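You operate a simulated robot arm through the tools that you are given. There is no shell and no other tool. Be economical: measure what you need, move in short steps, check, and stop when the job is done.

You run a simulated two-armed robot. Do the job below in one go: nothing can be reset, and whatever is moved stays where it is left.

TASK
Stand bundle nine in the green trough, close the push plate up, lock it and clip both bundles together.
Fine: its thumb nut ends tight; use the blue clip.

Only the result counts: the job must be done as asked and must still hold three seconds after the hand-in. Knocking over, shifting, dropping, spilling or breaking anything else fails it.

THE ROBOT
Two 6-joint arms with fingered hands on one trunk, on a base that drives. Base frame: it is fixed to the floor where the robot stands at the start and does not move with it; the origin is under the middle of the robot, x ahead of it, y to its left, z up. Units: mm, degrees, N and s.
The left shoulder is at the start at [93, 156, 1215], the right one opposite. With the tool pointing down near the work surface each hand reaches from about 460 to 740 mm from the robot's upright axis, wherever it stands, measured 20 degrees to its own side. Places, roughly: blue clip (4x11x9 cm) [800, -100, 1000]; green trough [500, 0, 900]; lever of the green trough [500, 200, 1000]; thumb nut of the green trough [400, 200, 900]. Payload 4 kg a hand.
The tool frame of a hand sits at the grasp point between the pads (the TCP): z along the fingers, y along the line on which they close. The tips reach 26 mm beyond it. Largest opening 132 mm; the body of the gripper starts 73 mm behind the TCP. The gripper is a hand of 3 fingers: y runs from the thumb to the fingers, the wrist lies at [0, 0, -224] in the tool frame.
Orientation is told as [roll, pitch, yaw] about the base's x, y, z axes, in that order, counted from this pose: with the fingers straight down and closing along the base's y, the tool's x points along the base's -x, its y along +y and its z along -z.

THE INTERFACE
- The arms move only by the tool move_arm. It takes "left_deltas", "right_deltas" or both (then of equal length, played together; a hand with none holds still); each is one flat list of numbers, 6 for each row, row after row: the shift along the tool's x, y, z in mm, then the turn, a rotation vector about the tool's x, y, z in rad. In form: [x, y, z, rx, ry, rz, x, y, z, rx, ry, rz, ...]. A call has 1 to 10 rows; each row is the pose to reach, as a shift and turn from the pose commanded when the call began, along the tool's axes at that moment. Rows are played at 5 a second. More than 50 mm and 8.6 degrees between two rows, and nothing of the call is played. A pose out of reach is approached as far as the arm can. The call stops where the force on the tool passes 40 N (or 10 N more than at its start, if that is more) or the arm is blocked; 0.2 s more then pass. In this call time passes only in rows, and 0.2 s behind the last. It gives the time, the measured TCP pose, the force on the tool (base axes), the opening and the grip force at its end, in the units of the frame above (readings bear some noise), with the torque about the TCP (base axes, N m) and any sound that the robot's microphone picked up, and new pictures: "pictures" is both (left out), scene, wrist or none (wrist: the cameras of the hands that moved).
- Cameras (640 x 400 px; columns grow to the right, rows downward): "scene" is now at [160, 10.5, 1517.5]; the picture's right is [0.14, -0.99, -0.00], its down [-0.71, -0.10, -0.69] and it looks along [0.69, 0.10, -0.72] (base axes); focal length 221 px, centre (320, 200). "left" rides on the left gripper at [-62, 3, -92] in its tool frame; the picture's right is [-0.05, -1.00, 0.00], its down [0.83, -0.04, -0.56] and it looks along [0.55, -0.03, 0.83] (tool axes); focal length 230 px, centre (320, 200). "right" rides on the right gripper at [62, 3, -92] in its tool frame; the picture's right is [-0.05, 1.00, 0.00], its down [-0.83, -0.04, -0.56] and it looks along [-0.55, -0.03, 0.83] (tool axes); focal length 230 px, centre (320, 200). There is no depth. A picture from a camera that has moved, and an enlarged one, comes with that camera's place and axes in the base frame and with its lens.
- move_column(by): slides the trunk up (or, below 0, down) by that many mm; the arms and the scene camera ride with it, the base frame stays. It gives what a move gives, with no picture.
- drive_base(legs): drives the robot by 1 to 6 legs, each [ahead, turn to the left] in mm and degrees, along the robot's own axes; the way and the turn of a leg run together, so that a leg with both is an arc; at most 1500 mm and 180 degrees a leg. The arms and the cameras ride along, it lands a little off, and it stops where it bumps. It gives what a move gives, and a new picture of the scene camera.
- move_fingers(finger1, finger2, thumb_bend, hand): sets how far each is bent, from 0 (flat) to 100 (curled in); at 30 the hand is open as for a grip, at 70 the pads meet at the TCP. One left out holds its place. A second passes; each finger stops where it meets its share of the squeeze, and holds until it gets a number again. It is the only way to open and close the hand. It gives what a move gives, with no picture; readings hold the bend of each and the force on the fingers (four entries, about 0 where the hand has none), thumb and palm.
- pan_tilt(pan, tilt): turns the head with the scene camera to pan (to the left, within 86 degrees either way) and tilt (down, from -29 to 69), counted from straight ahead of the robot. It gives what a move gives, and a new picture of the scene camera.
- enlarge(camera, box): a new picture of the part [left, top, right, bottom] of that camera's present view, enlarged. It takes no simulated time.
- finish_job(): hands the job in; it is judged then, once.

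Go step by step. Nothing tells you exact positions but the pictures and the camera data: compare them with the known pose of the tool, close in by small moves and look again before you grip or let go. The budget is 120 turns and 260 pictures, counting those below and the enlarged ones. Unless the task says otherwise, let go and move clear before handing in, and close with one line.

The tools are called after ">>>" by a JSON object that holds its "fn" and its "kwargs". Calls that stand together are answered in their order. move_arm: Moves the arms, as the interface text tells. Its arguments: {"type":"object","properties":{"left_deltas":{"type":"array"},"right_deltas":{"type":"array"},"pictures":{"type":"string","enum":["both","scene","wrist","none"]}},"required":[]} The other tools are called the same way: move_column (by) slides the trunk up or down; move_fingers (finger1, finger2, thumb_bend, hand) moves the fingers one by one; drive_base (legs) drives the base; pan_tilt (pan, tilt) turns the head that bears the scene camera; enlarge (camera, box) takes an enlarged picture of a part of a camera's view; finish_job () hands the job in.

At the start:

```text
t: 0.0
left_ee_pos: [478.6, 341.2, 1273.9]
left_ee_rot: [0.0, 2.5, 0.7]
left_wrist_force: [0.3, 0.4, -0.1]
left_moment: [-0.01, -0.03, 0.03]
left_grip_width: 131.8
left_finger_force: 0.1
left_shape: jaw
left_bend: [30.0, 30.0, 30.0]
left_finger forces: [0.1, 0.0, 0.0, 0.1, 0.0, 0.0]
right_ee_pos: [523.4, -124.8, 1344.3]
right_ee_rot: [0.1, 0.2, 0.8]
right_wrist_force: [-0.6, -0.1, -0.2]
right_moment: [0.0, 0.0, 0.0]
right_grip_width: 131.8
right_finger_force: 0.0
right_shape: jaw
right_bend: [30.0, 30.0, 30.0]
right_finger forces: [0.1, 0.0, 0.0, 0.1, 0.0, 0.0]
trunk travel left (down, up): [-750.0, 90.0]
robot x, y, heading: [-1.1, 2.4, -0.2]
head pan, tilt: [8.0, 45.1]
```

scene: 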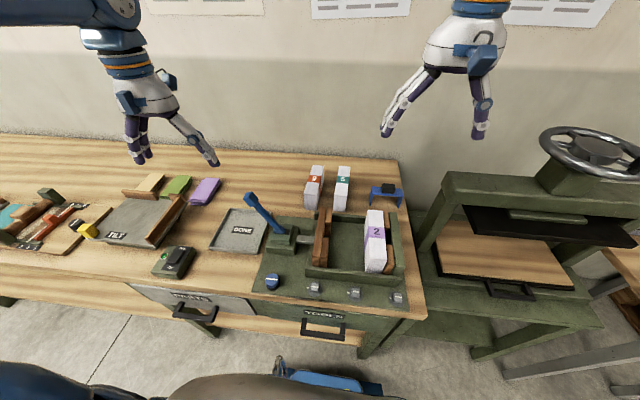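
right: 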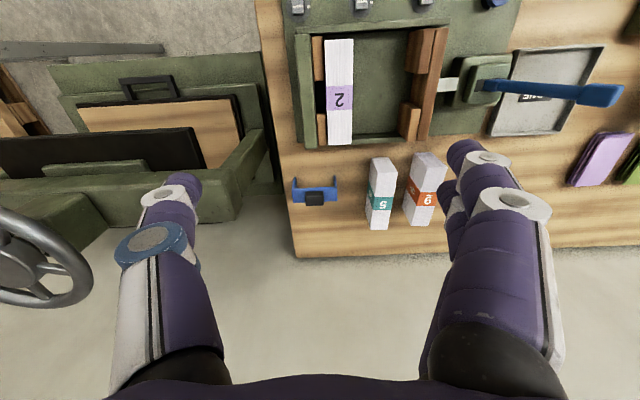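
left: 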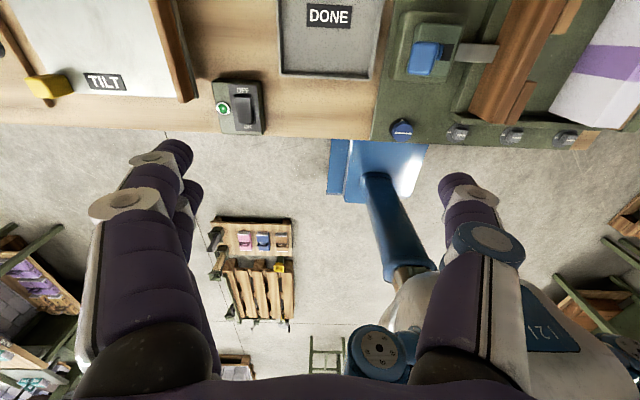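

I see the green trough with bundle 2 at its right side, a push plate with a lever on the left, and a row of knobs along the front. Bundles labelled 9 or 6 (orange) and 5 (teal) stand behind, and the blue clip is at the back right. I'll enlarge these areas before moving.

>>> {"fn": "enlarge", "kwargs": {"camera": "scene", "box": [230, 150, 430, 310]}}

>>> {"fn": "enlarge", "kwargs": {"camera": "right", "box": [270, 0, 530, 240]}}

>>> {"fn": "enlarge", "kwargs": {"camera": "left", "box": [360, 0, 640, 160]}}

```text
2.50 times, centred on (330, 230) of scene
camera zoom: at [160.0, 10.5, 1517.5], right [0.14, -0.99, 0.0], down [-0.71, -0.1, -0.69], along [0.69, 0.1, -0.72], focal length 553 px, centre (295, 125)
```

zoom: 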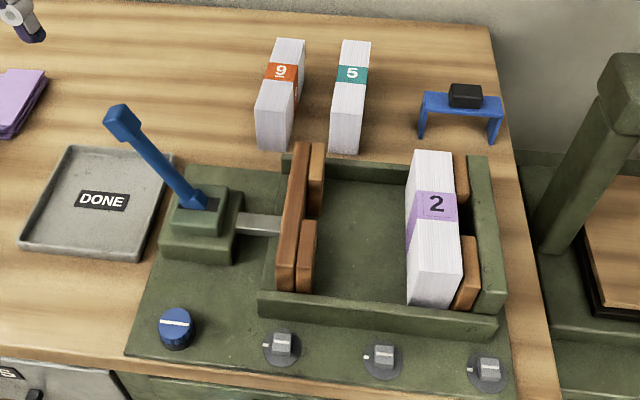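

```text
1.67 times, centred on (400, 120) of right
camera zoom: at [463.2, -121.6, 1435.1], right [0.04, 1.0, 0.0], down [0.83, -0.03, 0.55], along [0.55, -0.02, -0.83], focal length 384 px, centre (187, 333)
```

zoom: 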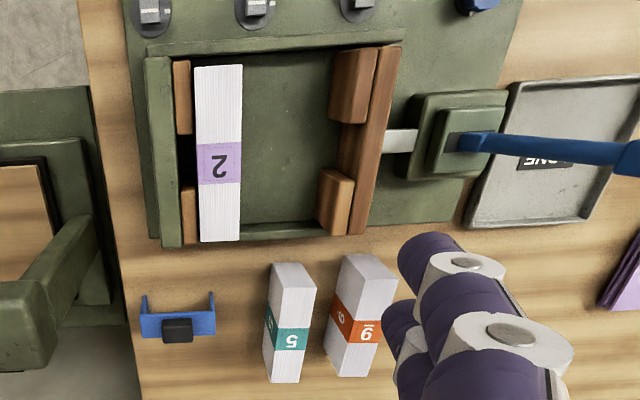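

```text
2.29 times, centred on (500, 80) of left
camera zoom: at [546.2, 345.8, 1362.9], right [0.06, -1.0, 0.0], down [-0.8, -0.05, 0.59], along [-0.59, -0.04, -0.81], focal length 526 px, centre (-91, 474)
```

zoom: 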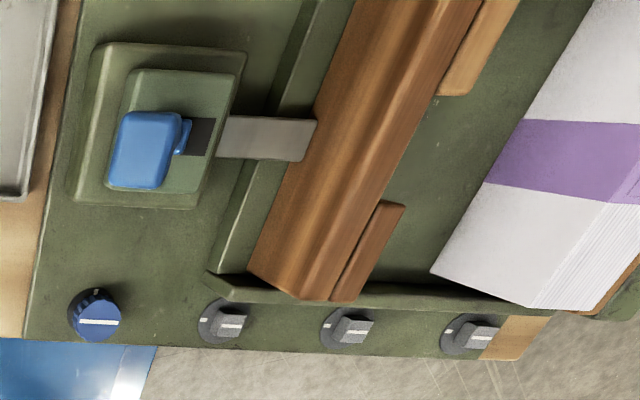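

Bundle 9 is the orange one with the underlined number, and the blue thumb nut sits at about (406, 178, 927). I'll move the right hand in to measure the bundles and the trough more closely.

>>> {"fn": "move_arm", "kwargs": {"right_deltas": [0, 34, 24, 0, 0, 0, 0, 68, 48, 0, 0, 0, 0, 102, 72, 0, 0, 0, 0, 136, 96, 0, 0, 0, 0, 170, 120, 0, 0, 0], "pictures": "wrist"}}

>>> {"fn": "pan_tilt", "kwargs": {"pan": 8, "tilt": 58}}

```text
t: 1.4
left_ee_pos: [439.6, 341.4, 1227.1]
left_ee_rot: [0.2, 10.5, 0.4]
left_wrist_force: [0.4, 0.5, 0.9]
left_moment: [0.01, -0.02, -0.01]
left_grip_width: 131.9
left_finger_force: 0.0
left_shape: jaw
left_bend: [30.0, 30.0, 30.0]
left_finger forces: [0.1, 0.0, 0.0, 0.0, 0.1, 0.0]
right_ee_pos: [531.3, -43.4, 1300.8]
right_ee_rot: [4.9, -3.0, -1.7]
right_wrist_force: [0.4, -0.1, -0.2]
right_moment: [-0.02, -0.02, -0.02]
right_grip_width: 132.1
right_finger_force: 0.1
right_shape: jaw
right_bend: [30.0, 30.0, 30.0]
right_finger forces: [0.0, 0.0, 0.0, 0.0, 0.0, 0.0]
right hand out of reach, approached as far as the arm can: row 3, 4, 5
trunk travel left (down, up): [-750.0, 90.0]
robot x, y, heading: [0.9, 0.5, 0.1]
head pan, tilt: [8.0, 45.1]
stopped in row 5 (right hand): the arm was blocked; the commanded pose is now the measured one
camera right: at [464.9, -46.4, 1388.0], right [0.08, 0.99, 0.09], down [0.8, -0.11, 0.59], along [0.6, 0.02, -0.8], focal length 230 px, centre (320, 200)
```

right: 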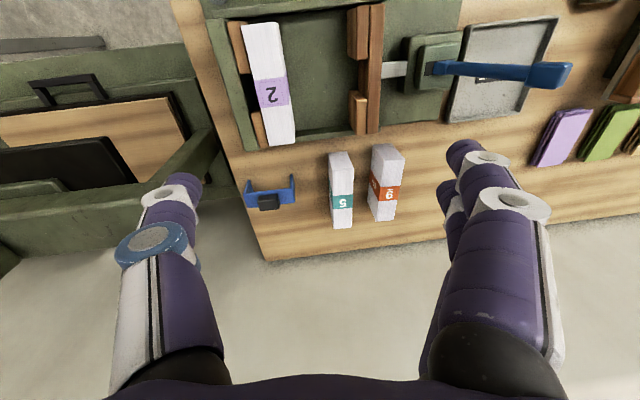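

```text
t: 2.1
left_ee_pos: [441.5, 342.0, 1227.4]
left_ee_rot: [0.2, 10.2, 0.5]
left_wrist_force: [-0.2, -0.4, 0.1]
left_moment: [0.01, -0.01, -0.02]
left_grip_width: 131.9
left_finger_force: 0.2
left_shape: jaw
left_bend: [30.0, 30.0, 30.0]
left_finger forces: [0.0, 0.1, 0.0, 0.0, 0.1, 0.0]
right_ee_pos: [531.5, -43.3, 1301.8]
right_ee_rot: [4.8, -3.1, -1.6]
right_wrist_force: [-0.1, 1.0, 0.6]
right_moment: [-0.01, -0.03, 0.0]
right_grip_width: 132.4
right_finger_force: 0.0
right_shape: jaw
right_bend: [30.0, 30.0, 30.0]
right_finger forces: [0.1, 0.0, 0.0, 0.0, 0.0, 0.0]
trunk travel left (down, up): [-750.0, 90.0]
robot x, y, heading: [-1.6, 2.6, 0.1]
head pan, tilt: [8.0, 58.0]
camera scene: at [145.5, 9.2, 1501.0], right [0.14, -0.99, 0.0], down [-0.85, -0.12, -0.52], along [0.51, 0.07, -0.86], focal length 221 px, centre (320, 200)
```

scene: 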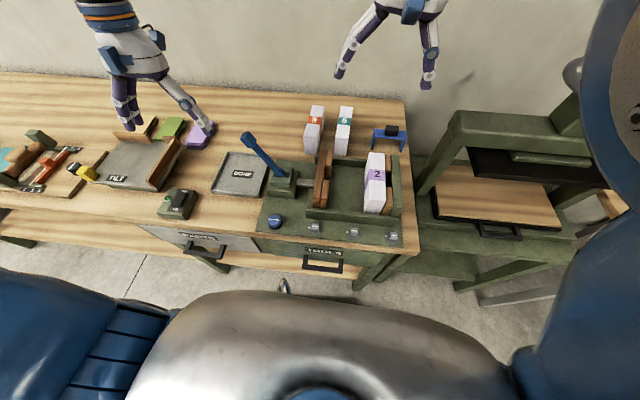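

The right arm hit its reach limit up there. I'll use these two new views to pin down the bundles, the clip and the table height.

>>> {"fn": "enlarge", "kwargs": {"camera": "scene", "box": [290, 90, 420, 170]}}

>>> {"fn": "enlarge", "kwargs": {"camera": "scene", "box": [230, 130, 430, 255]}}

>>> {"fn": "enlarge", "kwargs": {"camera": "right", "box": [220, 120, 430, 250]}}

>>> {"fn": "enlarge", "kwargs": {"camera": "right", "box": [200, 0, 460, 160]}}

```text
4.92 times, centred on (355, 130) of scene
camera zoom: at [145.5, 9.2, 1501.0], right [0.14, -0.99, 0.0], down [-0.85, -0.12, -0.52], along [0.51, 0.07, -0.86], focal length 1089 px, centre (148, 545)
```

zoom: 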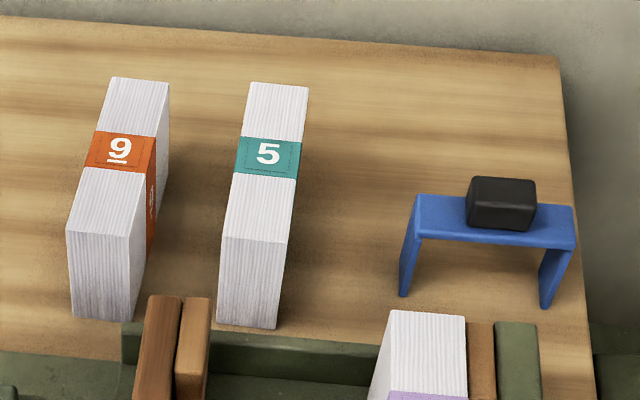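

```text
3.20 times, centred on (330, 192) of scene
camera zoom: at [145.5, 9.2, 1501.0], right [0.14, -0.99, 0.0], down [-0.85, -0.12, -0.52], along [0.51, 0.07, -0.86], focal length 708 px, centre (288, 224)
```

zoom: 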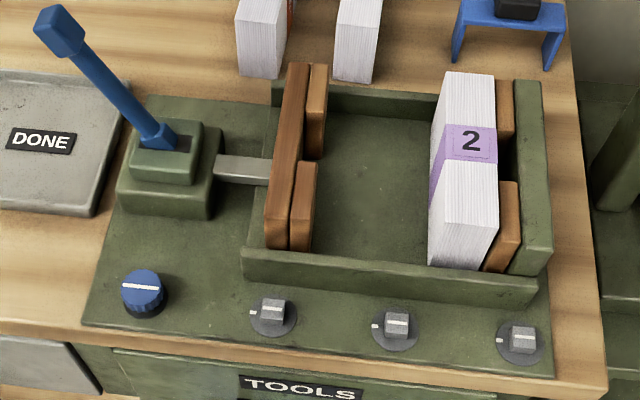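

```text
3.05 times, centred on (325, 185) of right
camera zoom: at [466.4, -45.5, 1388.4], right [0.08, 0.99, 0.09], down [0.8, -0.11, 0.59], along [0.6, 0.02, -0.8], focal length 701 px, centre (305, 246)
```

zoom: 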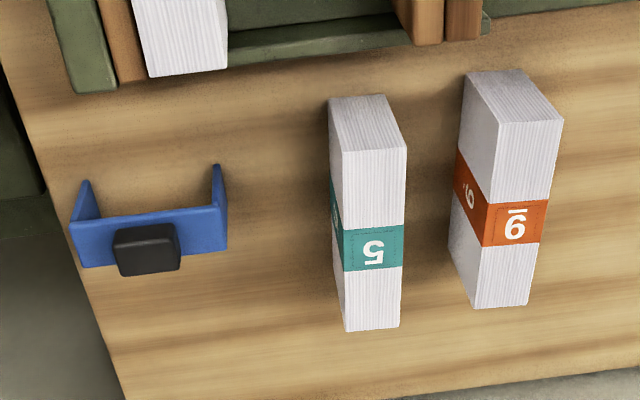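

```text
2.46 times, centred on (330, 80) of right
camera zoom: at [466.4, -45.5, 1388.4], right [0.08, 0.99, 0.09], down [0.8, -0.11, 0.59], along [0.6, 0.02, -0.8], focal length 566 px, centre (295, 495)
```

zoom: 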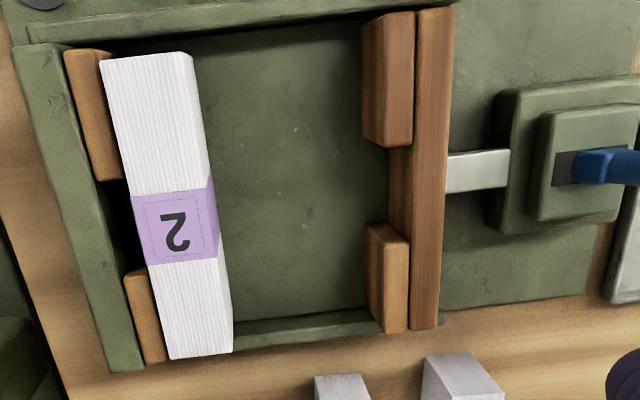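

Bundle 9 works out at about x 694–859, y 97–142, with its top at z≈980 on a table at z≈894. The trough bay is open from roughly y=-73 to y=+37. The bundle and clip are beyond reach from here, so I'll drive forward a little.

>>> {"fn": "drive_base", "kwargs": {"legs": [[100, 0]]}}

```text
t: 3.3
left_ee_pos: [531.1, 342.0, 1241.7]
left_ee_rot: [0.1, 8.3, 0.7]
left_wrist_force: [0.2, 0.4, 0.7]
left_moment: [-0.02, -0.03, 0.0]
left_grip_width: 132.1
left_finger_force: 0.1
left_shape: jaw
left_bend: [30.0, 30.0, 30.0]
left_finger forces: [0.0, 0.0, 0.1, 0.0, 0.0, 0.1]
right_ee_pos: [620.1, -42.6, 1313.5]
right_ee_rot: [4.7, -4.5, -1.5]
right_wrist_force: [0.6, -0.1, 1.5]
right_moment: [0.03, 0.02, 0.02]
right_grip_width: 132.2
right_finger_force: 0.1
right_shape: jaw
right_bend: [30.0, 30.0, 30.0]
right_finger forces: [0.0, 0.0, 0.1, 0.1, 0.0, 0.1]
trunk travel left (down, up): [-750.0, 90.0]
robot x, y, heading: [100.4, 2.1, 0.3]
head pan, tilt: [8.0, 58.0]
camera scene: at [226.0, 9.2, 1503.0], right [0.14, -0.99, 0.0], down [-0.84, -0.12, -0.53], along [0.52, 0.07, -0.85], focal length 221 px, centre (320, 200)
```

scene: 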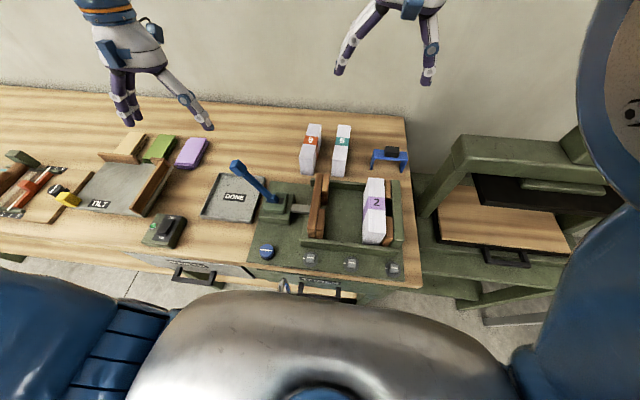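

The drive went through and the trunk is at x≈100. Next I'll clear the right hand to the right and bring the left hand towards bundle 9, upright.

>>> {"fn": "move_arm", "kwargs": {"left_deltas": [-33, -24, 8, 0, -0.029, 0, -66, -49, 15, 0, -0.058, 0, -100, -73, 23, 0, -0.087, 0, -133, -98, 31, 0, -0.116, 0, -166, -122, 38, 0, -0.145, 0], "right_deltas": [0, -36, 0, -0.016, 0.015, 0.005, 0, -72, 0, -0.033, 0.031, 0.01, 0, -108, 0, -0.05, 0.047, 0.015, 0, -144, 0, -0.066, 0.063, 0.02, 0, -180, 0, -0.082, 0.078, 0.026], "pictures": "wrist"}}

```text
t: 4.5
left_ee_pos: [689.3, 217.3, 1179.8]
left_ee_rot: [0.3, -0.2, 0.5]
left_wrist_force: [-0.2, 0.1, 0.5]
left_moment: [0.04, 0.01, -0.04]
left_grip_width: 132.1
left_finger_force: 0.1
left_shape: jaw
left_bend: [30.0, 30.0, 30.0]
left_finger forces: [0.0, 0.0, 0.0, 0.0, 0.0, 0.1]
right_ee_pos: [613.7, -226.6, 1298.8]
right_ee_rot: [9.5, 0.1, -2.4]
right_wrist_force: [0.6, -0.4, -0.1]
right_moment: [0.04, -0.01, -0.04]
right_grip_width: 132.0
right_finger_force: 0.1
right_shape: jaw
right_bend: [30.0, 30.0, 30.0]
right_finger forces: [0.0, 0.0, 0.0, 0.0, 0.0, 0.0]
trunk travel left (down, up): [-750.0, 90.0]
robot x, y, heading: [101.6, 2.2, -0.2]
head pan, tilt: [8.0, 58.0]
camera right: at [553.5, -236.2, 1388.9], right [0.09, 0.98, 0.17], down [0.82, -0.17, 0.54], along [0.56, 0.09, -0.82], focal length 230 px, centre (320, 200)
camera left: at [751.9, 220.3, 1272.1], right [0.06, -1.0, -0.01], down [-0.83, -0.05, 0.55], along [-0.55, -0.03, -0.83], focal length 230 px, centre (320, 200)
```

right: 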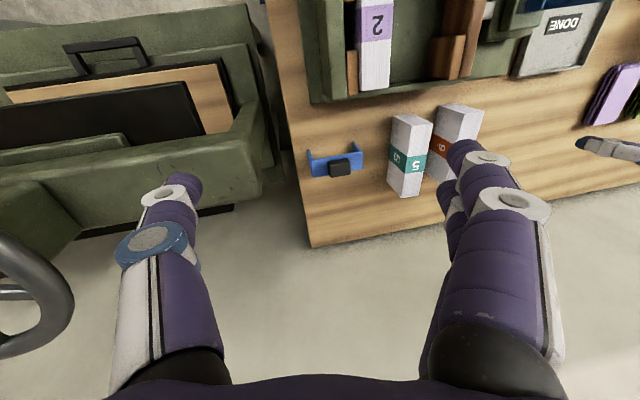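
left: 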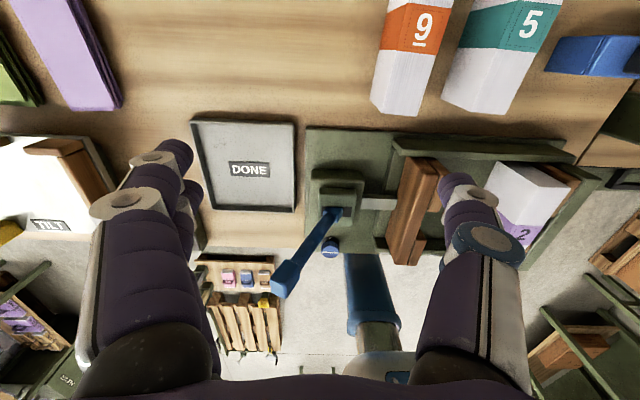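

Right roll got worse because the sign was wrong; I'll correct that later. Now I'll narrow the left hand and move it above bundle 9.

>>> {"fn": "move_fingers", "kwargs": {"hand": "left", "finger1": 42, "finger2": 42, "thumb_bend": 42}}

>>> {"fn": "move_arm", "kwargs": {"left_deltas": [-22, -25, 17, 0, 0, 0, -44, -49, 35, 0, 0, 0, -65, -74, 52, 0, 0, 0, -87, -98, 70, 0, 0, 0], "right_deltas": [0, 0, 0, 0.04, 0, -0.01, 0, 0, 0, 0.08, 0, -0.02, 0, 0, 0, 0.12, 0, -0.03, 0, 0, 0, 0.165, 0, -0.042]}}

```text
t: 5.5
left_ee_pos: [689.4, 220.2, 1179.1]
left_ee_rot: [0.2, -0.1, 0.7]
left_wrist_force: [-0.2, 0.9, 0.4]
left_moment: [-0.02, -0.01, -0.01]
left_grip_width: 95.2
left_finger_force: 0.0
left_shape: fingers
left_bend: [42.0, 42.0, 42.0]
left_finger forces: [0.0, 0.0, 0.0, 0.0, 0.1, 0.0]
right_ee_pos: [615.2, -223.0, 1299.4]
right_ee_rot: [9.5, 0.0, -2.4]
right_wrist_force: [0.9, 0.0, -0.2]
right_moment: [0.0, 0.01, 0.01]
right_grip_width: 132.0
right_finger_force: 0.1
right_shape: jaw
right_bend: [30.0, 30.0, 30.0]
right_finger forces: [0.0, 0.0, 0.0, 0.0, 0.0, 0.0]
trunk travel left (down, up): [-750.0, 90.0]
robot x, y, heading: [103.9, 1.0, 0.2]
head pan, tilt: [8.0, 58.0]
```

```text
t: 6.4
left_ee_pos: [737.3, 146.7, 1142.2]
left_ee_rot: [0.3, -1.3, 0.8]
left_wrist_force: [-0.8, 0.0, -0.1]
left_moment: [0.0, -0.05, -0.03]
left_grip_width: 94.8
left_finger_force: 0.0
left_shape: fingers
left_bend: [42.0, 42.0, 42.0]
left_finger forces: [0.1, 0.1, 0.0, 0.1, 0.0, 0.0]
right_ee_pos: [590.8, -221.1, 1297.5]
right_ee_rot: [2.3, 0.4, -0.6]
right_wrist_force: [-0.2, -0.1, 0.1]
right_moment: [-0.02, 0.0, -0.01]
right_grip_width: 132.3
right_finger_force: 0.0
right_shape: jaw
right_bend: [30.0, 30.0, 30.0]
right_finger forces: [0.0, 0.0, 0.0, 0.0, 0.0, 0.0]
trunk travel left (down, up): [-750.0, 90.0]
robot x, y, heading: [103.3, 5.2, 0.2]
head pan, tilt: [8.0, 58.0]
stopped in row 4 (left hand): the arm was blocked; the commanded pose is now the measured one
camera scene: at [247.0, 8.5, 1501.1], right [0.14, -0.99, 0.0], down [-0.85, -0.12, -0.52], along [0.51, 0.07, -0.86], focal length 221 px, centre (320, 200)
camera right: at [530.9, -221.8, 1388.6], right [0.06, 1.0, 0.04], down [0.83, -0.07, 0.55], along [0.55, 0.0, -0.84], focal length 230 px, centre (320, 200)
camera left: at [797.3, 150.0, 1235.6], right [0.07, -1.0, 0.0], down [-0.84, -0.06, 0.54], along [-0.54, -0.03, -0.84], focal length 230 px, centre (320, 200)
```

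scene: 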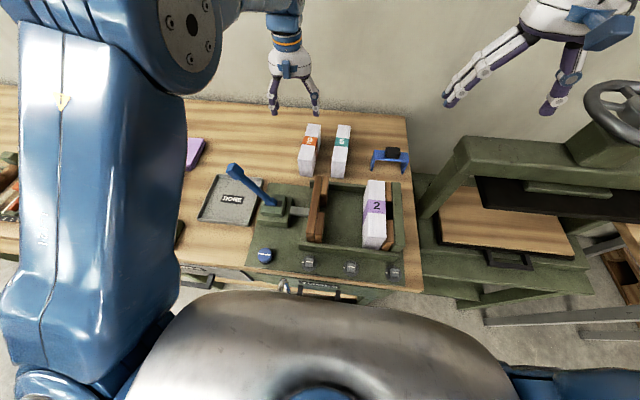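
right: 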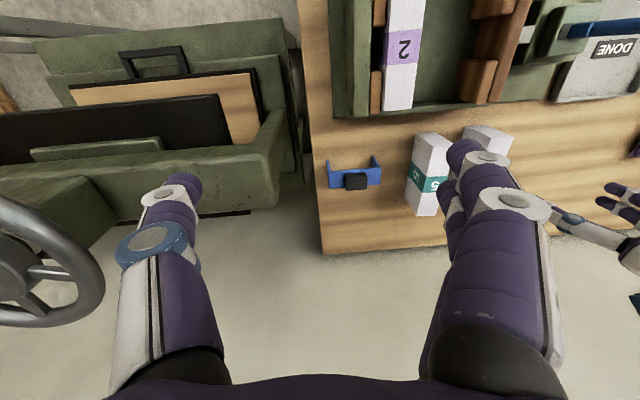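
left: 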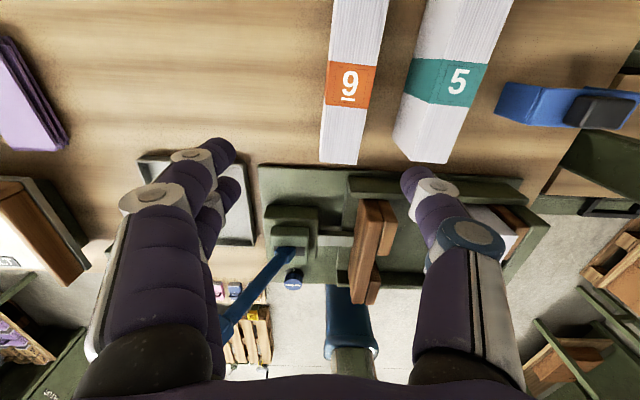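

The left hand stopped about 40 mm short. I'll continue with slower, smaller steps and descend at the same time.

>>> {"fn": "move_arm", "kwargs": {"left_deltas": [-8, -6, 10, 0, 0, 0, -16, -12, 20, 0, 0.005, 0, -24, -18, 30, 0, 0.01, 0, -32, -24, 40, 0, 0.02, 0, -39, -28, 50, 0, 0.02, 0], "pictures": "wrist"}}

```text
t: 6.7
left_ee_pos: [724.4, 144.6, 1147.4]
left_ee_rot: [0.3, -2.1, 0.8]
left_wrist_force: [0.7, -0.6, -1.2]
left_moment: [-0.01, 0.02, -0.04]
left_grip_width: 94.5
left_finger_force: 0.1
left_shape: fingers
left_bend: [42.0, 42.0, 42.0]
left_finger forces: [0.0, 0.0, 0.0, 0.0, 0.0, 0.1]
right_ee_pos: [576.7, -222.6, 1272.5]
right_ee_rot: [2.1, 4.3, -0.6]
right_wrist_force: [1.0, 0.4, -0.2]
right_moment: [0.03, 0.0, 0.01]
right_grip_width: 131.9
right_finger_force: 0.1
right_shape: jaw
right_bend: [30.0, 30.0, 30.0]
right_finger forces: [0.0, 0.0, 0.0, 0.0, 0.0, 0.1]
trunk travel left (down, up): [-750.0, 90.0]
robot x, y, heading: [103.6, 3.7, -0.1]
head pan, tilt: [8.0, 58.0]
stopped in row 1 (left hand): the arm was blocked; the commanded pose is now the measured one
camera left: at [783.7, 147.9, 1241.8], right [0.07, -1.0, 0.0], down [-0.85, -0.06, 0.52], along [-0.52, -0.03, -0.85], focal length 230 px, centre (320, 200)
```

left: 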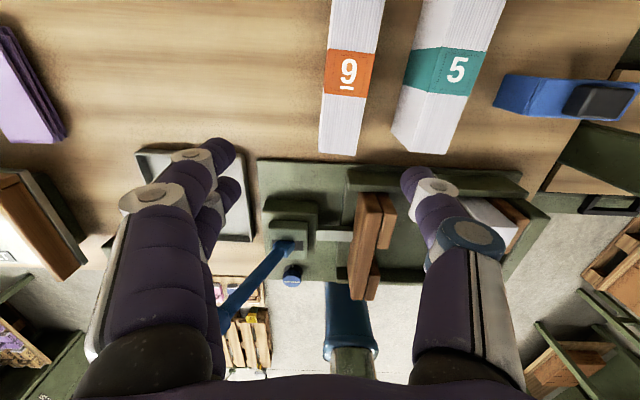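

The upper arms seem to jam near the head when a hand is high and crosses inward. I'll go back out, lower the hand first to spread the arm, then approach low above the bundle.

>>> {"fn": "move_arm", "kwargs": {"left_deltas": [10, 25, 0, 0, 0.01, 0, 20, 50, 10, 0, 0.02, 0, 20, 70, 35, 0, 0.036, 0, 20, 75, 65, 0, 0.036, 0, 20, 75, 90, 0, 0.036, 0], "pictures": "scene"}}

```text
t: 7.9
left_ee_pos: [704.7, 217.6, 1058.0]
left_ee_rot: [0.0, -0.1, 0.8]
left_wrist_force: [-0.1, 0.1, -0.1]
left_moment: [0.01, 0.02, 0.01]
left_grip_width: 95.0
left_finger_force: 0.0
left_shape: fingers
left_bend: [42.0, 42.0, 42.0]
left_finger forces: [0.0, 0.0, 0.1, 0.0, 0.0, 0.0]
right_ee_pos: [578.1, -222.5, 1273.7]
right_ee_rot: [2.1, 4.1, -0.5]
right_wrist_force: [0.4, -0.4, 1.1]
right_moment: [-0.01, -0.01, -0.01]
right_grip_width: 131.9
right_finger_force: 0.1
right_shape: jaw
right_bend: [30.0, 30.0, 30.0]
right_finger forces: [0.0, 0.0, 0.0, 0.0, 0.1, 0.1]
trunk travel left (down, up): [-750.0, 90.0]
robot x, y, heading: [103.6, 1.2, 0.0]
head pan, tilt: [8.0, 58.0]
camera scene: at [249.9, 8.6, 1500.7], right [0.14, -0.99, 0.0], down [-0.85, -0.12, -0.51], along [0.51, 0.07, -0.86], focal length 221 px, centre (320, 200)
```

scene: 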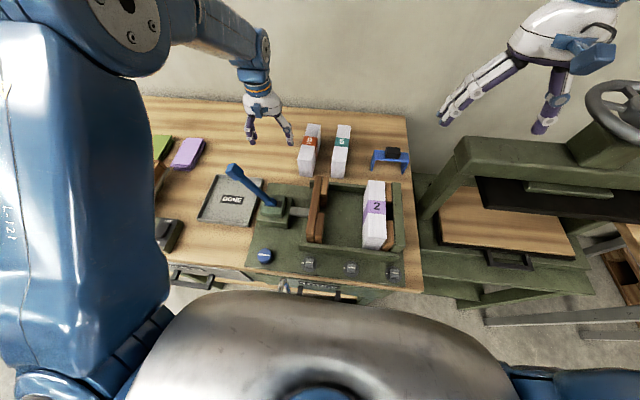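

>>> {"fn": "move_arm", "kwargs": {"left_deltas": [-12, -17, 2, 0, 0, 0, -24, -33, 4, 0, 0, 0, -36, -50, 6, 0, 0, 0, -48, -66, 8, 0, 0, 0, -60, -83, 10, 0, 0, 0, -71, -99, 12, 0, 0, 0]}}

```text
t: 9.0
left_ee_pos: [739.8, 150.3, 1061.8]
left_ee_rot: [0.5, -1.2, 1.0]
left_wrist_force: [-0.3, 0.2, -0.2]
left_moment: [0.02, -0.02, -0.02]
left_grip_width: 94.8
left_finger_force: 0.1
left_shape: fingers
left_bend: [42.0, 42.0, 42.0]
left_finger forces: [0.1, 0.0, 0.0, 0.1, 0.0, 0.0]
right_ee_pos: [557.0, -223.9, 1249.5]
right_ee_rot: [2.2, 8.2, -0.5]
right_wrist_force: [-0.1, 0.0, -0.8]
right_moment: [-0.01, 0.01, 0.02]
right_grip_width: 132.0
right_finger_force: 0.0
right_shape: jaw
right_bend: [30.0, 30.0, 30.0]
right_finger forces: [0.1, 0.1, 0.0, 0.0, 0.0, 0.1]
trunk travel left (down, up): [-750.0, 90.0]
robot x, y, heading: [101.8, 2.9, 0.3]
head pan, tilt: [8.0, 58.0]
stopped in row 5 (left hand): the arm was blocked; the commanded pose is now the measured one
camera scene: at [248.8, 7.8, 1500.9], right [0.14, -0.99, 0.0], down [-0.85, -0.12, -0.51], along [0.51, 0.07, -0.86], focal length 221 px, centre (320, 200)
camera left: at [800.9, 153.9, 1155.4], right [0.07, -1.0, -0.01], down [-0.84, -0.06, 0.54], along [-0.54, -0.03, -0.84], focal length 230 px, centre (320, 200)
```

scene: 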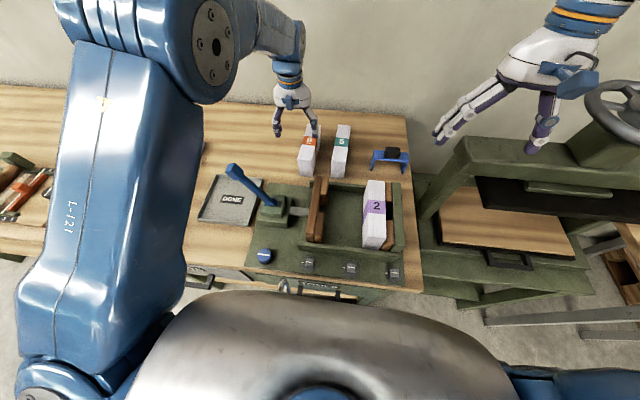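
left: 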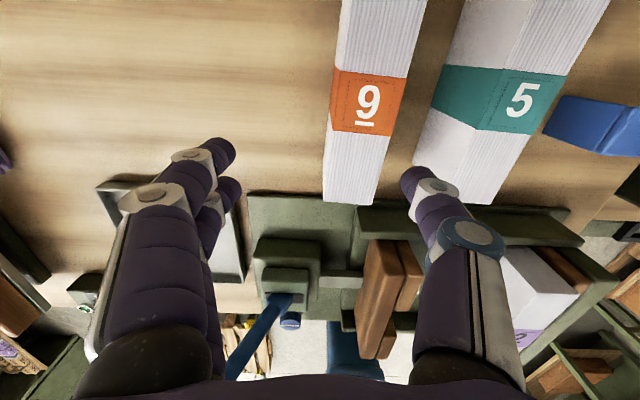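

The left arm seems limited when reaching straight ahead, because its workspace lies about 20° to its own side. I'll turn the base 12° to the right so bundle 9 falls in that sector.

>>> {"fn": "drive_base", "kwargs": {"legs": [[0, -12]]}}

>>> {"fn": "pan_tilt", "kwargs": {"pan": 14, "tilt": 52}}

```text
t: 10.4
left_ee_pos: [764.8, 14.1, 1040.1]
left_ee_rot: [0.2, 0.8, -11.1]
left_wrist_force: [-0.9, 0.5, -0.7]
left_moment: [-0.08, -0.11, 0.01]
left_grip_width: 94.8
left_finger_force: 0.1
left_shape: fingers
left_bend: [42.0, 42.0, 42.0]
left_finger forces: [0.1, 0.1, 0.0, 0.0, 0.2, 0.1]
right_ee_pos: [533.5, -316.5, 1269.2]
right_ee_rot: [2.0, 7.1, -12.7]
right_wrist_force: [-0.8, -0.6, -0.2]
right_moment: [-0.06, -0.08, -0.02]
right_grip_width: 131.9
right_finger_force: 0.1
right_shape: jaw
right_bend: [30.0, 30.0, 30.0]
right_finger forces: [0.0, 0.0, 0.0, 0.0, 0.0, 0.1]
trunk travel left (down, up): [-750.0, 90.0]
robot x, y, heading: [82.6, 2.2, -8.6]
head pan, tilt: [8.0, 58.0]
stopped in leg 1: the robot was blocked; the commanded pose is now the measured one
camera scene: at [226.9, -8.9, 1500.9], right [-0.01, -1.0, 0.0], down [-0.86, 0.01, -0.52], along [0.52, 0.0, -0.86], focal length 221 px, centre (320, 200)
```

scene: 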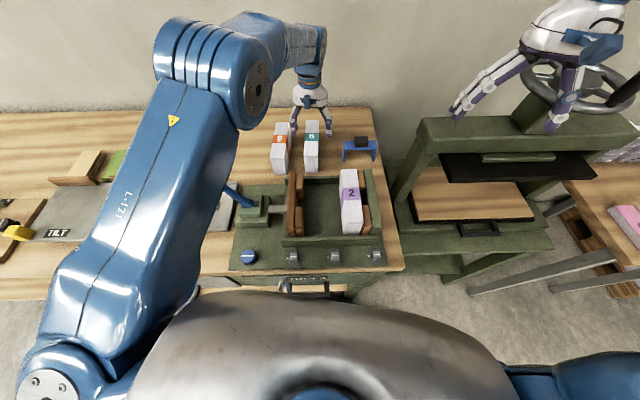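

```text
t: 11.1
left_ee_pos: [751.5, 13.0, 1048.5]
left_ee_rot: [0.3, 0.0, -11.2]
left_wrist_force: [0.0, -0.4, -0.9]
left_moment: [0.04, 0.0, 0.03]
left_grip_width: 95.0
left_finger_force: 0.1
left_shape: fingers
left_bend: [42.0, 42.0, 42.0]
left_finger forces: [0.0, 0.1, 0.0, 0.0, 0.1, 0.0]
right_ee_pos: [516.1, -317.2, 1276.2]
right_ee_rot: [2.0, 6.4, -12.8]
right_wrist_force: [0.1, 0.8, -0.3]
right_moment: [0.02, 0.04, -0.02]
right_grip_width: 131.9
right_finger_force: 0.1
right_shape: jaw
right_bend: [30.0, 30.0, 30.0]
right_finger forces: [0.0, 0.0, 0.1, 0.0, 0.0, 0.0]
trunk travel left (down, up): [-750.0, 90.0]
robot x, y, heading: [83.6, 4.1, -8.7]
head pan, tilt: [14.0, 52.0]
camera scene: at [232.4, -3.4, 1508.4], right [0.09, -1.0, 0.0], down [-0.79, -0.07, -0.6], along [0.6, 0.06, -0.8], focal length 221 px, centre (320, 200)
```

scene: 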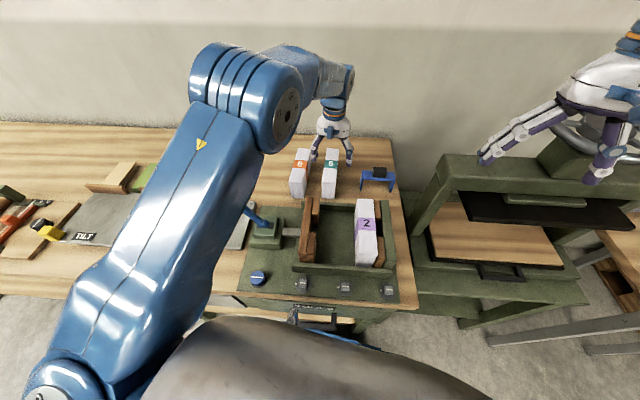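

The base turned 8.7° before bumping, which puts bundle 9 at r≈703 mm and 18° to the left, inside the left hand's sector. I'll swing the left hand over it, turning to match the bundle's yaw.

>>> {"fn": "move_arm", "kwargs": {"left_deltas": [0, 20, 0, 0, 0, -0.03, -1, 40, 0, 0, 0, -0.06, -2, 60, 0, 0, 0, -0.095, -3, 80, 0, 0, 0, -0.13, -3, 95, 0, 0, 0, -0.155, -4, 109, 0, 0, 0, -0.173]}}

```text
t: 12.5
left_ee_pos: [772.6, 121.7, 1050.1]
left_ee_rot: [0.4, -0.3, -1.4]
left_wrist_force: [-0.2, 0.2, 0.3]
left_moment: [0.01, 0.0, -0.01]
left_grip_width: 95.1
left_finger_force: 0.1
left_shape: fingers
left_bend: [42.0, 42.0, 42.0]
left_finger forces: [0.0, 0.0, 0.0, 0.0, 0.1, 0.0]
right_ee_pos: [513.6, -315.6, 1277.6]
right_ee_rot: [2.2, 6.2, -12.9]
right_wrist_force: [0.9, -0.1, -0.6]
right_moment: [-0.02, 0.01, -0.02]
right_grip_width: 132.2
right_finger_force: 0.1
right_shape: jaw
right_bend: [30.0, 30.0, 30.0]
right_finger forces: [0.0, 0.1, 0.0, 0.0, 0.0, 0.1]
trunk travel left (down, up): [-750.0, 90.0]
robot x, y, heading: [84.7, 1.9, -8.5]
head pan, tilt: [14.0, 52.0]
camera scene: at [228.0, -1.1, 1509.0], right [0.1, -1.0, 0.0], down [-0.79, -0.07, -0.61], along [0.6, 0.06, -0.8], focal length 221 px, centre (320, 200)
camera left: at [836.3, 122.7, 1142.7], right [0.03, -1.0, 0.0], down [-0.83, -0.03, 0.55], along [-0.55, -0.01, -0.83], focal length 230 px, centre (320, 200)
```

scene: 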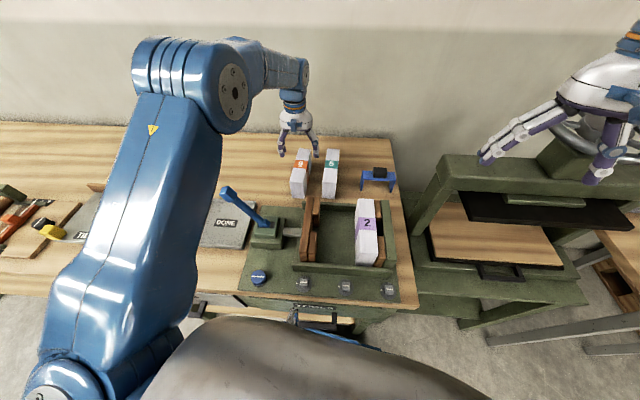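
left: 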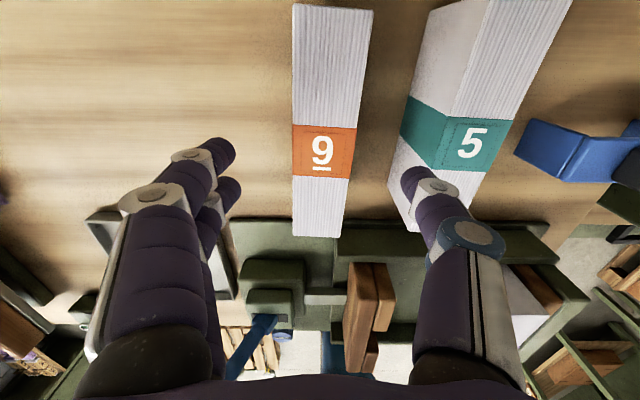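

The hand is centred over bundle 9. Next I'll go straight down 105 mm.

>>> {"fn": "move_arm", "kwargs": {"left_deltas": [-1, -1, 25, 0, 0, 0, -1, -1, 50, 0, 0, 0, -1, -1, 75, 0, 0, 0, -1, -1, 92, 0, 0, 0, -1, -1, 105, 0, 0, 0], "pictures": "wrist"}}

```text
t: 13.7
left_ee_pos: [775.7, 119.7, 946.2]
left_ee_rot: [0.3, -0.1, -1.4]
left_wrist_force: [-0.9, 0.2, -0.4]
left_moment: [0.01, -0.01, -0.04]
left_grip_width: 94.8
left_finger_force: 0.1
left_shape: fingers
left_bend: [42.0, 42.0, 42.0]
left_finger forces: [0.0, 0.0, 0.1, 0.0, 0.1, 0.1]
right_ee_pos: [514.0, -316.0, 1277.4]
right_ee_rot: [2.1, 6.2, -12.8]
right_wrist_force: [1.4, 1.2, 0.7]
right_moment: [0.02, -0.03, 0.03]
right_grip_width: 132.0
right_finger_force: 0.0
right_shape: jaw
right_bend: [30.0, 30.0, 30.0]
right_finger forces: [0.0, 0.0, 0.0, 0.0, 0.1, 0.0]
trunk travel left (down, up): [-750.0, 90.0]
robot x, y, heading: [79.9, 1.2, -8.7]
head pan, tilt: [14.0, 52.0]
camera left: at [838.6, 121.4, 1037.8], right [0.03, -1.0, 0.0], down [-0.83, -0.03, 0.55], along [-0.55, -0.01, -0.83], focal length 230 px, centre (320, 200)
```

left: 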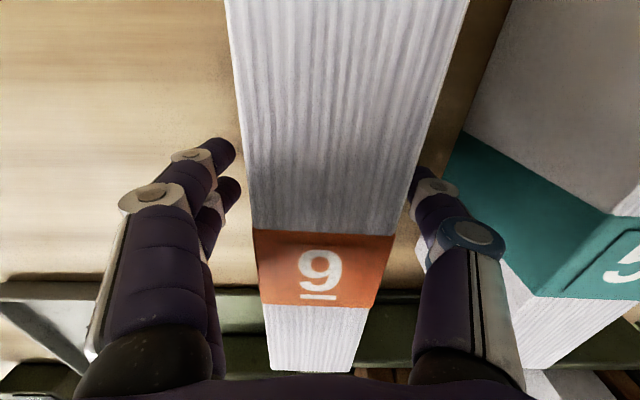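

>>> {"fn": "move_fingers", "kwargs": {"hand": "left", "finger1": 64, "finger2": 64, "thumb_bend": 64}}

>>> {"fn": "move_arm", "kwargs": {"left_deltas": [0, 0, -10, 0, 0, 0, 0, 0, -20, 0, 0, 0, 0, 0, -40, 0, 0, 0]}}

```text
t: 14.7
left_ee_pos: [776.1, 119.5, 945.1]
left_ee_rot: [0.3, -0.1, -1.4]
left_wrist_force: [-0.4, 0.2, 0.5]
left_moment: [-0.01, -0.01, 0.01]
left_grip_width: 42.8
left_finger_force: 8.1
left_shape: fingers
left_bend: [58.0, 58.0, 60.0]
left_finger forces: [4.2, 4.4, 0.0, 0.0, 8.2, 0.1]
right_ee_pos: [514.2, -316.2, 1276.9]
right_ee_rot: [2.1, 6.2, -12.9]
right_wrist_force: [-0.9, 0.3, 0.6]
right_moment: [-0.02, -0.01, -0.01]
right_grip_width: 132.1
right_finger_force: 0.0
right_shape: jaw
right_bend: [30.0, 30.0, 30.0]
right_finger forces: [0.0, 0.0, 0.0, 0.0, 0.0, 0.0]
trunk travel left (down, up): [-750.0, 90.0]
robot x, y, heading: [84.2, 3.4, -8.6]
head pan, tilt: [14.0, 52.0]
```

```text
t: 15.5
left_ee_pos: [773.6, 120.8, 985.4]
left_ee_rot: [0.2, -0.1, -1.4]
left_wrist_force: [0.0, -0.5, -4.1]
left_moment: [0.01, -0.05, -0.03]
left_grip_width: 42.6
left_finger_force: 8.1
left_shape: fingers
left_bend: [58.0, 58.0, 60.0]
left_finger forces: [4.4, 4.1, 0.0, 0.1, 8.4, 0.0]
right_ee_pos: [513.7, -315.4, 1278.1]
right_ee_rot: [2.1, 6.2, -12.8]
right_wrist_force: [-0.7, 0.5, 0.4]
right_moment: [0.01, 0.02, 0.0]
right_grip_width: 132.3
right_finger_force: 0.0
right_shape: jaw
right_bend: [30.0, 30.0, 30.0]
right_finger forces: [0.1, 0.1, 0.0, 0.0, 0.0, 0.0]
trunk travel left (down, up): [-750.0, 90.0]
robot x, y, heading: [85.1, 0.2, -8.3]
head pan, tilt: [14.0, 52.0]
camera scene: at [227.9, -1.8, 1509.0], right [0.1, -1.0, 0.0], down [-0.79, -0.07, -0.61], along [0.6, 0.06, -0.8], focal length 221 px, centre (320, 200)
camera left: at [837.1, 121.5, 1077.9], right [0.03, -1.0, 0.0], down [-0.83, -0.03, 0.55], along [-0.55, -0.01, -0.83], focal length 230 px, centre (320, 200)
```

scene: 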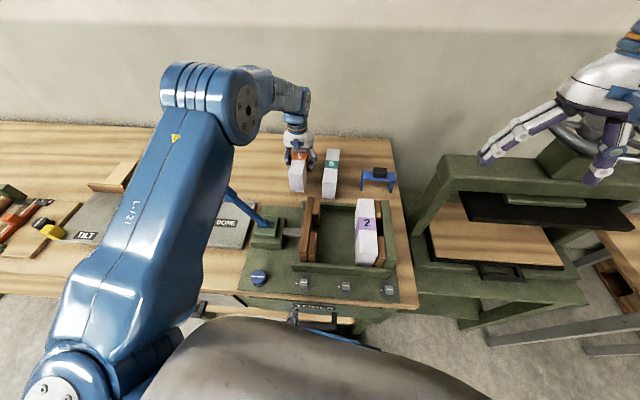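
left: 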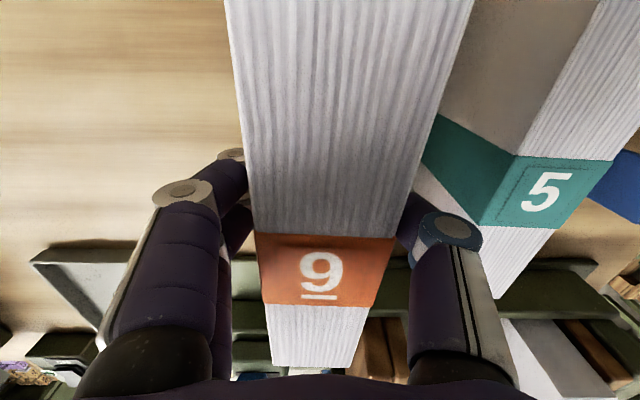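

Bundle 9 is held firmly at 4.1 N of weight. I'll lift it well clear, back the base off and turn right so the trough bay falls in the left hand's sector.

>>> {"fn": "move_arm", "kwargs": {"left_deltas": [0, 0, -35, 0, 0, 0, 0, 0, -70, 0, 0, 0, 0, 0, -105, 0, 0, 0, 0, 0, -140, 0, 0, 0], "pictures": "none"}}

>>> {"fn": "drive_base", "kwargs": {"legs": [[-110, 0], [0, -11]]}}

```text
t: 16.5
left_ee_pos: [774.3, 119.6, 1128.6]
left_ee_rot: [0.3, -0.1, -1.4]
left_wrist_force: [0.0, -0.7, -4.0]
left_moment: [-0.03, 0.01, -0.01]
left_grip_width: 42.5
left_finger_force: 8.3
left_shape: fingers
left_bend: [58.0, 58.0, 60.0]
left_finger forces: [4.3, 4.1, 0.0, 0.0, 8.5, 0.0]
right_ee_pos: [513.6, -317.2, 1278.3]
right_ee_rot: [2.2, 6.2, -12.8]
right_wrist_force: [0.1, 0.2, -0.3]
right_moment: [0.01, -0.01, 0.04]
right_grip_width: 132.1
right_finger_force: 0.1
right_shape: jaw
right_bend: [30.0, 30.0, 30.0]
right_finger forces: [0.0, 0.0, 0.0, 0.1, 0.0, 0.0]
trunk travel left (down, up): [-750.0, 90.0]
robot x, y, heading: [84.0, 2.5, -8.5]
head pan, tilt: [14.0, 52.0]
```

```text
t: 17.5
left_ee_pos: [723.2, 129.7, 1122.5]
left_ee_rot: [0.3, 0.2, -1.4]
left_wrist_force: [0.1, 0.5, -5.6]
left_moment: [0.02, -0.09, -0.02]
left_grip_width: 42.5
left_finger_force: 8.6
left_shape: fingers
left_bend: [59.0, 58.0, 60.0]
left_finger forces: [4.4, 4.1, 0.0, 0.1, 8.4, 0.0]
right_ee_pos: [467.2, -307.0, 1275.9]
right_ee_rot: [2.3, 6.0, -12.8]
right_wrist_force: [-1.8, 0.8, -0.5]
right_moment: [-0.04, -0.06, 0.01]
right_grip_width: 131.8
right_finger_force: 0.1
right_shape: jaw
right_bend: [30.0, 30.0, 30.0]
right_finger forces: [0.1, 0.0, 0.0, 0.0, 0.0, 0.0]
trunk travel left (down, up): [-750.0, 90.0]
robot x, y, heading: [33.3, 12.8, -8.7]
head pan, tilt: [14.0, 52.0]
stopped in leg 1: the robot was blocked; the commanded pose is now the measured one
camera scene: at [159.9, 9.1, 1510.6], right [0.09, -1.0, 0.0], down [-0.78, -0.07, -0.62], along [0.61, 0.06, -0.79], focal length 221 px, centre (320, 200)
```

scene: 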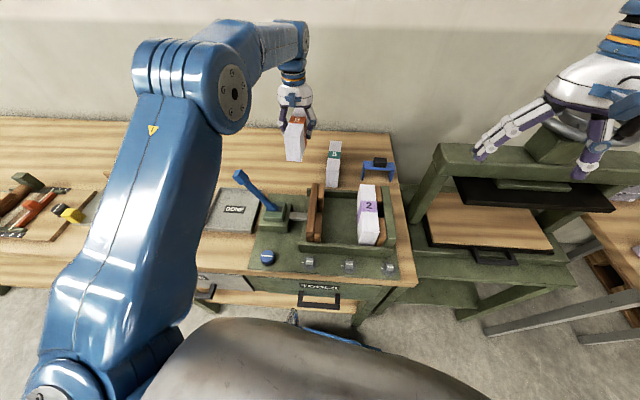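

The base caught on something behind after 50 mm. I'll try turning right a little here.

>>> {"fn": "drive_base", "kwargs": {"legs": [[0, -10]]}}

```text
t: 18.6
left_ee_pos: [729.0, 6.8, 1131.3]
left_ee_rot: [0.4, -0.1, -11.4]
left_wrist_force: [-0.9, -0.1, -4.2]
left_moment: [0.01, -0.02, 0.04]
left_grip_width: 42.7
left_finger_force: 8.5
left_shape: fingers
left_bend: [59.0, 58.0, 60.0]
left_finger forces: [4.1, 4.0, 0.0, 0.0, 8.4, 0.0]
right_ee_pos: [398.8, -377.8, 1270.7]
right_ee_rot: [2.4, 7.2, -22.7]
right_wrist_force: [-0.4, -0.4, -0.1]
right_moment: [0.04, 0.0, -0.01]
right_grip_width: 131.8
right_finger_force: 0.1
right_shape: jaw
right_bend: [30.0, 30.0, 30.0]
right_finger forces: [0.0, 0.1, 0.1, 0.0, 0.0, 0.0]
trunk travel left (down, up): [-750.0, 90.0]
robot x, y, heading: [40.2, 15.7, -18.9]
head pan, tilt: [14.0, 52.0]
camera scene: at [191.8, -20.5, 1507.4], right [-0.08, -1.0, -0.01], down [-0.8, 0.07, -0.6], along [0.6, -0.04, -0.8], focal length 221 px, centre (320, 200)
```

scene: 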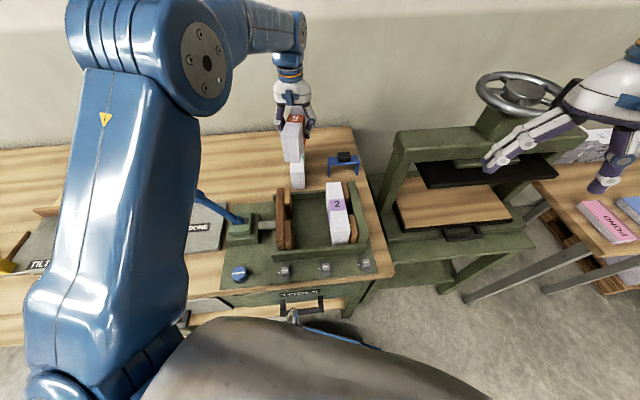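

The turn worked and the bay now sits about 15° to the left at r≈496. I'll bring the bundle above the bay, squared to the trough, and measure again.

>>> {"fn": "move_arm", "kwargs": {"left_deltas": [31, -11, 0, 0, 0, -0.033, 62, -22, 0, 0, 0, -0.066, 93, -33, 0, 0, 0, -0.1, 123, -43, 0, 0, 0, -0.133, 154, -54, 0, 0, 0, -0.166, 185, -65, 0, 0, 0, -0.199]}}

```text
t: 20.0
left_ee_pos: [509.8, -11.3, 1134.6]
left_ee_rot: [-3.3, 1.9, 0.9]
left_wrist_force: [0.1, 0.5, -3.9]
left_moment: [0.04, -0.01, 0.02]
left_grip_width: 42.2
left_finger_force: 7.6
left_shape: fingers
left_bend: [59.0, 59.0, 60.0]
left_finger forces: [4.0, 4.5, 0.1, 0.1, 8.1, 0.0]
right_ee_pos: [374.9, -368.9, 1252.0]
right_ee_rot: [1.9, 10.7, -22.7]
right_wrist_force: [-0.4, -0.5, -0.4]
right_moment: [0.01, 0.0, 0.01]
right_grip_width: 132.0
right_finger_force: 0.0
right_shape: jaw
right_bend: [30.0, 30.0, 30.0]
right_finger forces: [0.1, 0.0, 0.0, 0.0, 0.0, 0.1]
trunk travel left (down, up): [-750.0, 90.0]
robot x, y, heading: [37.2, 16.7, -18.9]
head pan, tilt: [14.0, 52.0]
camera scene: at [189.4, -11.3, 1514.8], right [-0.02, -1.0, -0.01], down [-0.75, 0.02, -0.67], along [0.67, -0.01, -0.75], focal length 221 px, centre (320, 200)
camera left: at [576.2, -1.5, 1224.0], right [0.07, -1.0, 0.06], down [-0.81, -0.02, 0.58], along [-0.58, -0.09, -0.81], focal length 230 px, centre (320, 200)
```

scene: 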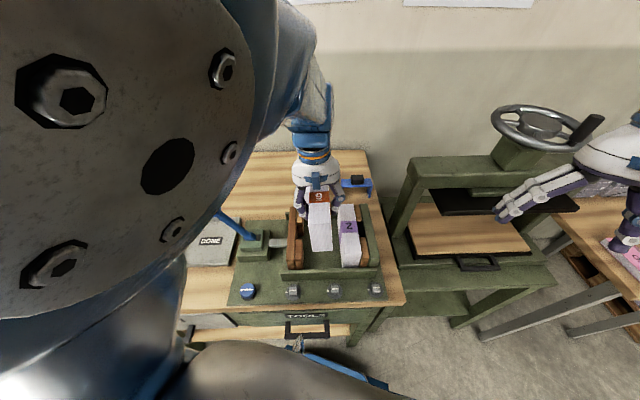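
left: 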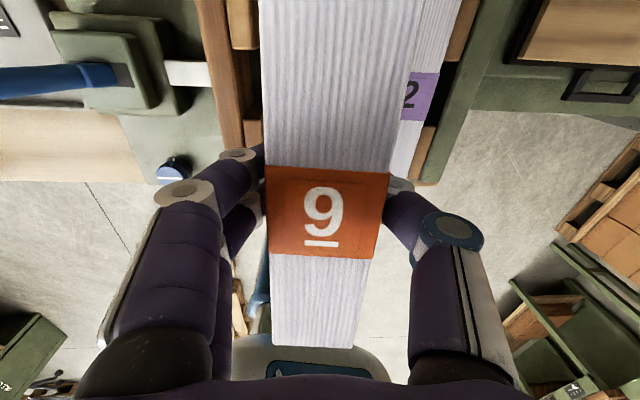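

The elbow is now crowding the head camera because the hand is too close in. I'll extend the hand forward again and try backing the base up a bit more.

>>> {"fn": "move_arm", "kwargs": {"left_deltas": [-30, 0, 0, 0.02, -0.01, 0.005, -60, 0, 0, 0.04, -0.02, 0.01, -90, 0, 0, 0.057, -0.033, 0.016], "pictures": "none"}}

>>> {"fn": "drive_base", "kwargs": {"legs": [[-80, 0]]}}

```text
t: 20.8
left_ee_pos: [608.2, -10.1, 1140.4]
left_ee_rot: [-3.5, -3.2, -0.8]
left_wrist_force: [-1.0, 0.6, -3.4]
left_moment: [-0.02, 0.05, -0.03]
left_grip_width: 42.6
left_finger_force: 8.0
left_shape: fingers
left_bend: [59.0, 59.0, 60.0]
left_finger forces: [4.1, 4.4, 0.1, 0.0, 8.0, 0.1]
right_ee_pos: [378.9, -367.8, 1251.0]
right_ee_rot: [1.8, 10.8, -22.8]
right_wrist_force: [0.7, -0.7, 0.3]
right_moment: [0.0, 0.01, -0.02]
right_grip_width: 132.0
right_finger_force: 0.1
right_shape: jaw
right_bend: [30.0, 30.0, 30.0]
right_finger forces: [0.0, 0.0, 0.0, 0.0, 0.1, 0.1]
trunk travel left (down, up): [-750.0, 90.0]
robot x, y, heading: [33.9, 16.6, -18.9]
head pan, tilt: [14.0, 52.0]
```

```text
t: 21.9
left_ee_pos: [530.8, 15.5, 1140.9]
left_ee_rot: [-3.4, -3.1, -0.7]
left_wrist_force: [-1.3, 0.5, -3.6]
left_moment: [0.01, -0.04, 0.0]
left_grip_width: 42.6
left_finger_force: 8.7
left_shape: fingers
left_bend: [59.0, 59.0, 60.0]
left_finger forces: [4.1, 4.3, 0.0, 0.0, 8.0, 0.0]
right_ee_pos: [299.5, -340.1, 1284.1]
right_ee_rot: [2.2, 5.7, -22.8]
right_wrist_force: [0.1, -0.2, 0.9]
right_moment: [-0.02, -0.02, -0.02]
right_grip_width: 132.1
right_finger_force: 0.1
right_shape: jaw
right_bend: [30.0, 30.0, 30.0]
right_finger forces: [0.1, 0.1, 0.0, 0.1, 0.1, 0.1]
trunk travel left (down, up): [-750.0, 90.0]
robot x, y, heading: [-33.4, 39.6, -18.6]
head pan, tilt: [14.0, 52.0]
camera scene: at [86.3, 18.9, 1510.8], right [-0.08, -1.0, 0.0], down [-0.79, 0.07, -0.62], along [0.61, -0.05, -0.79], focal length 221 px, centre (320, 200)
```

scene: 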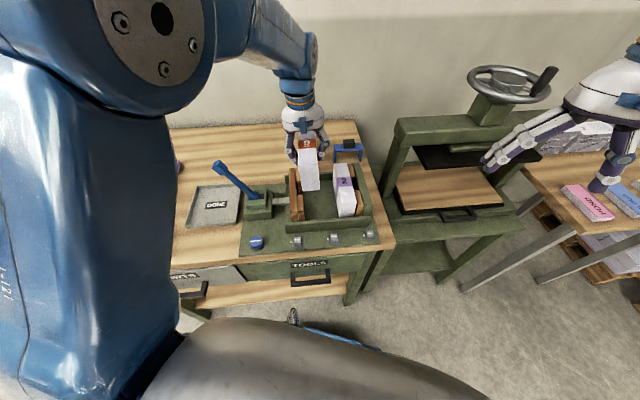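

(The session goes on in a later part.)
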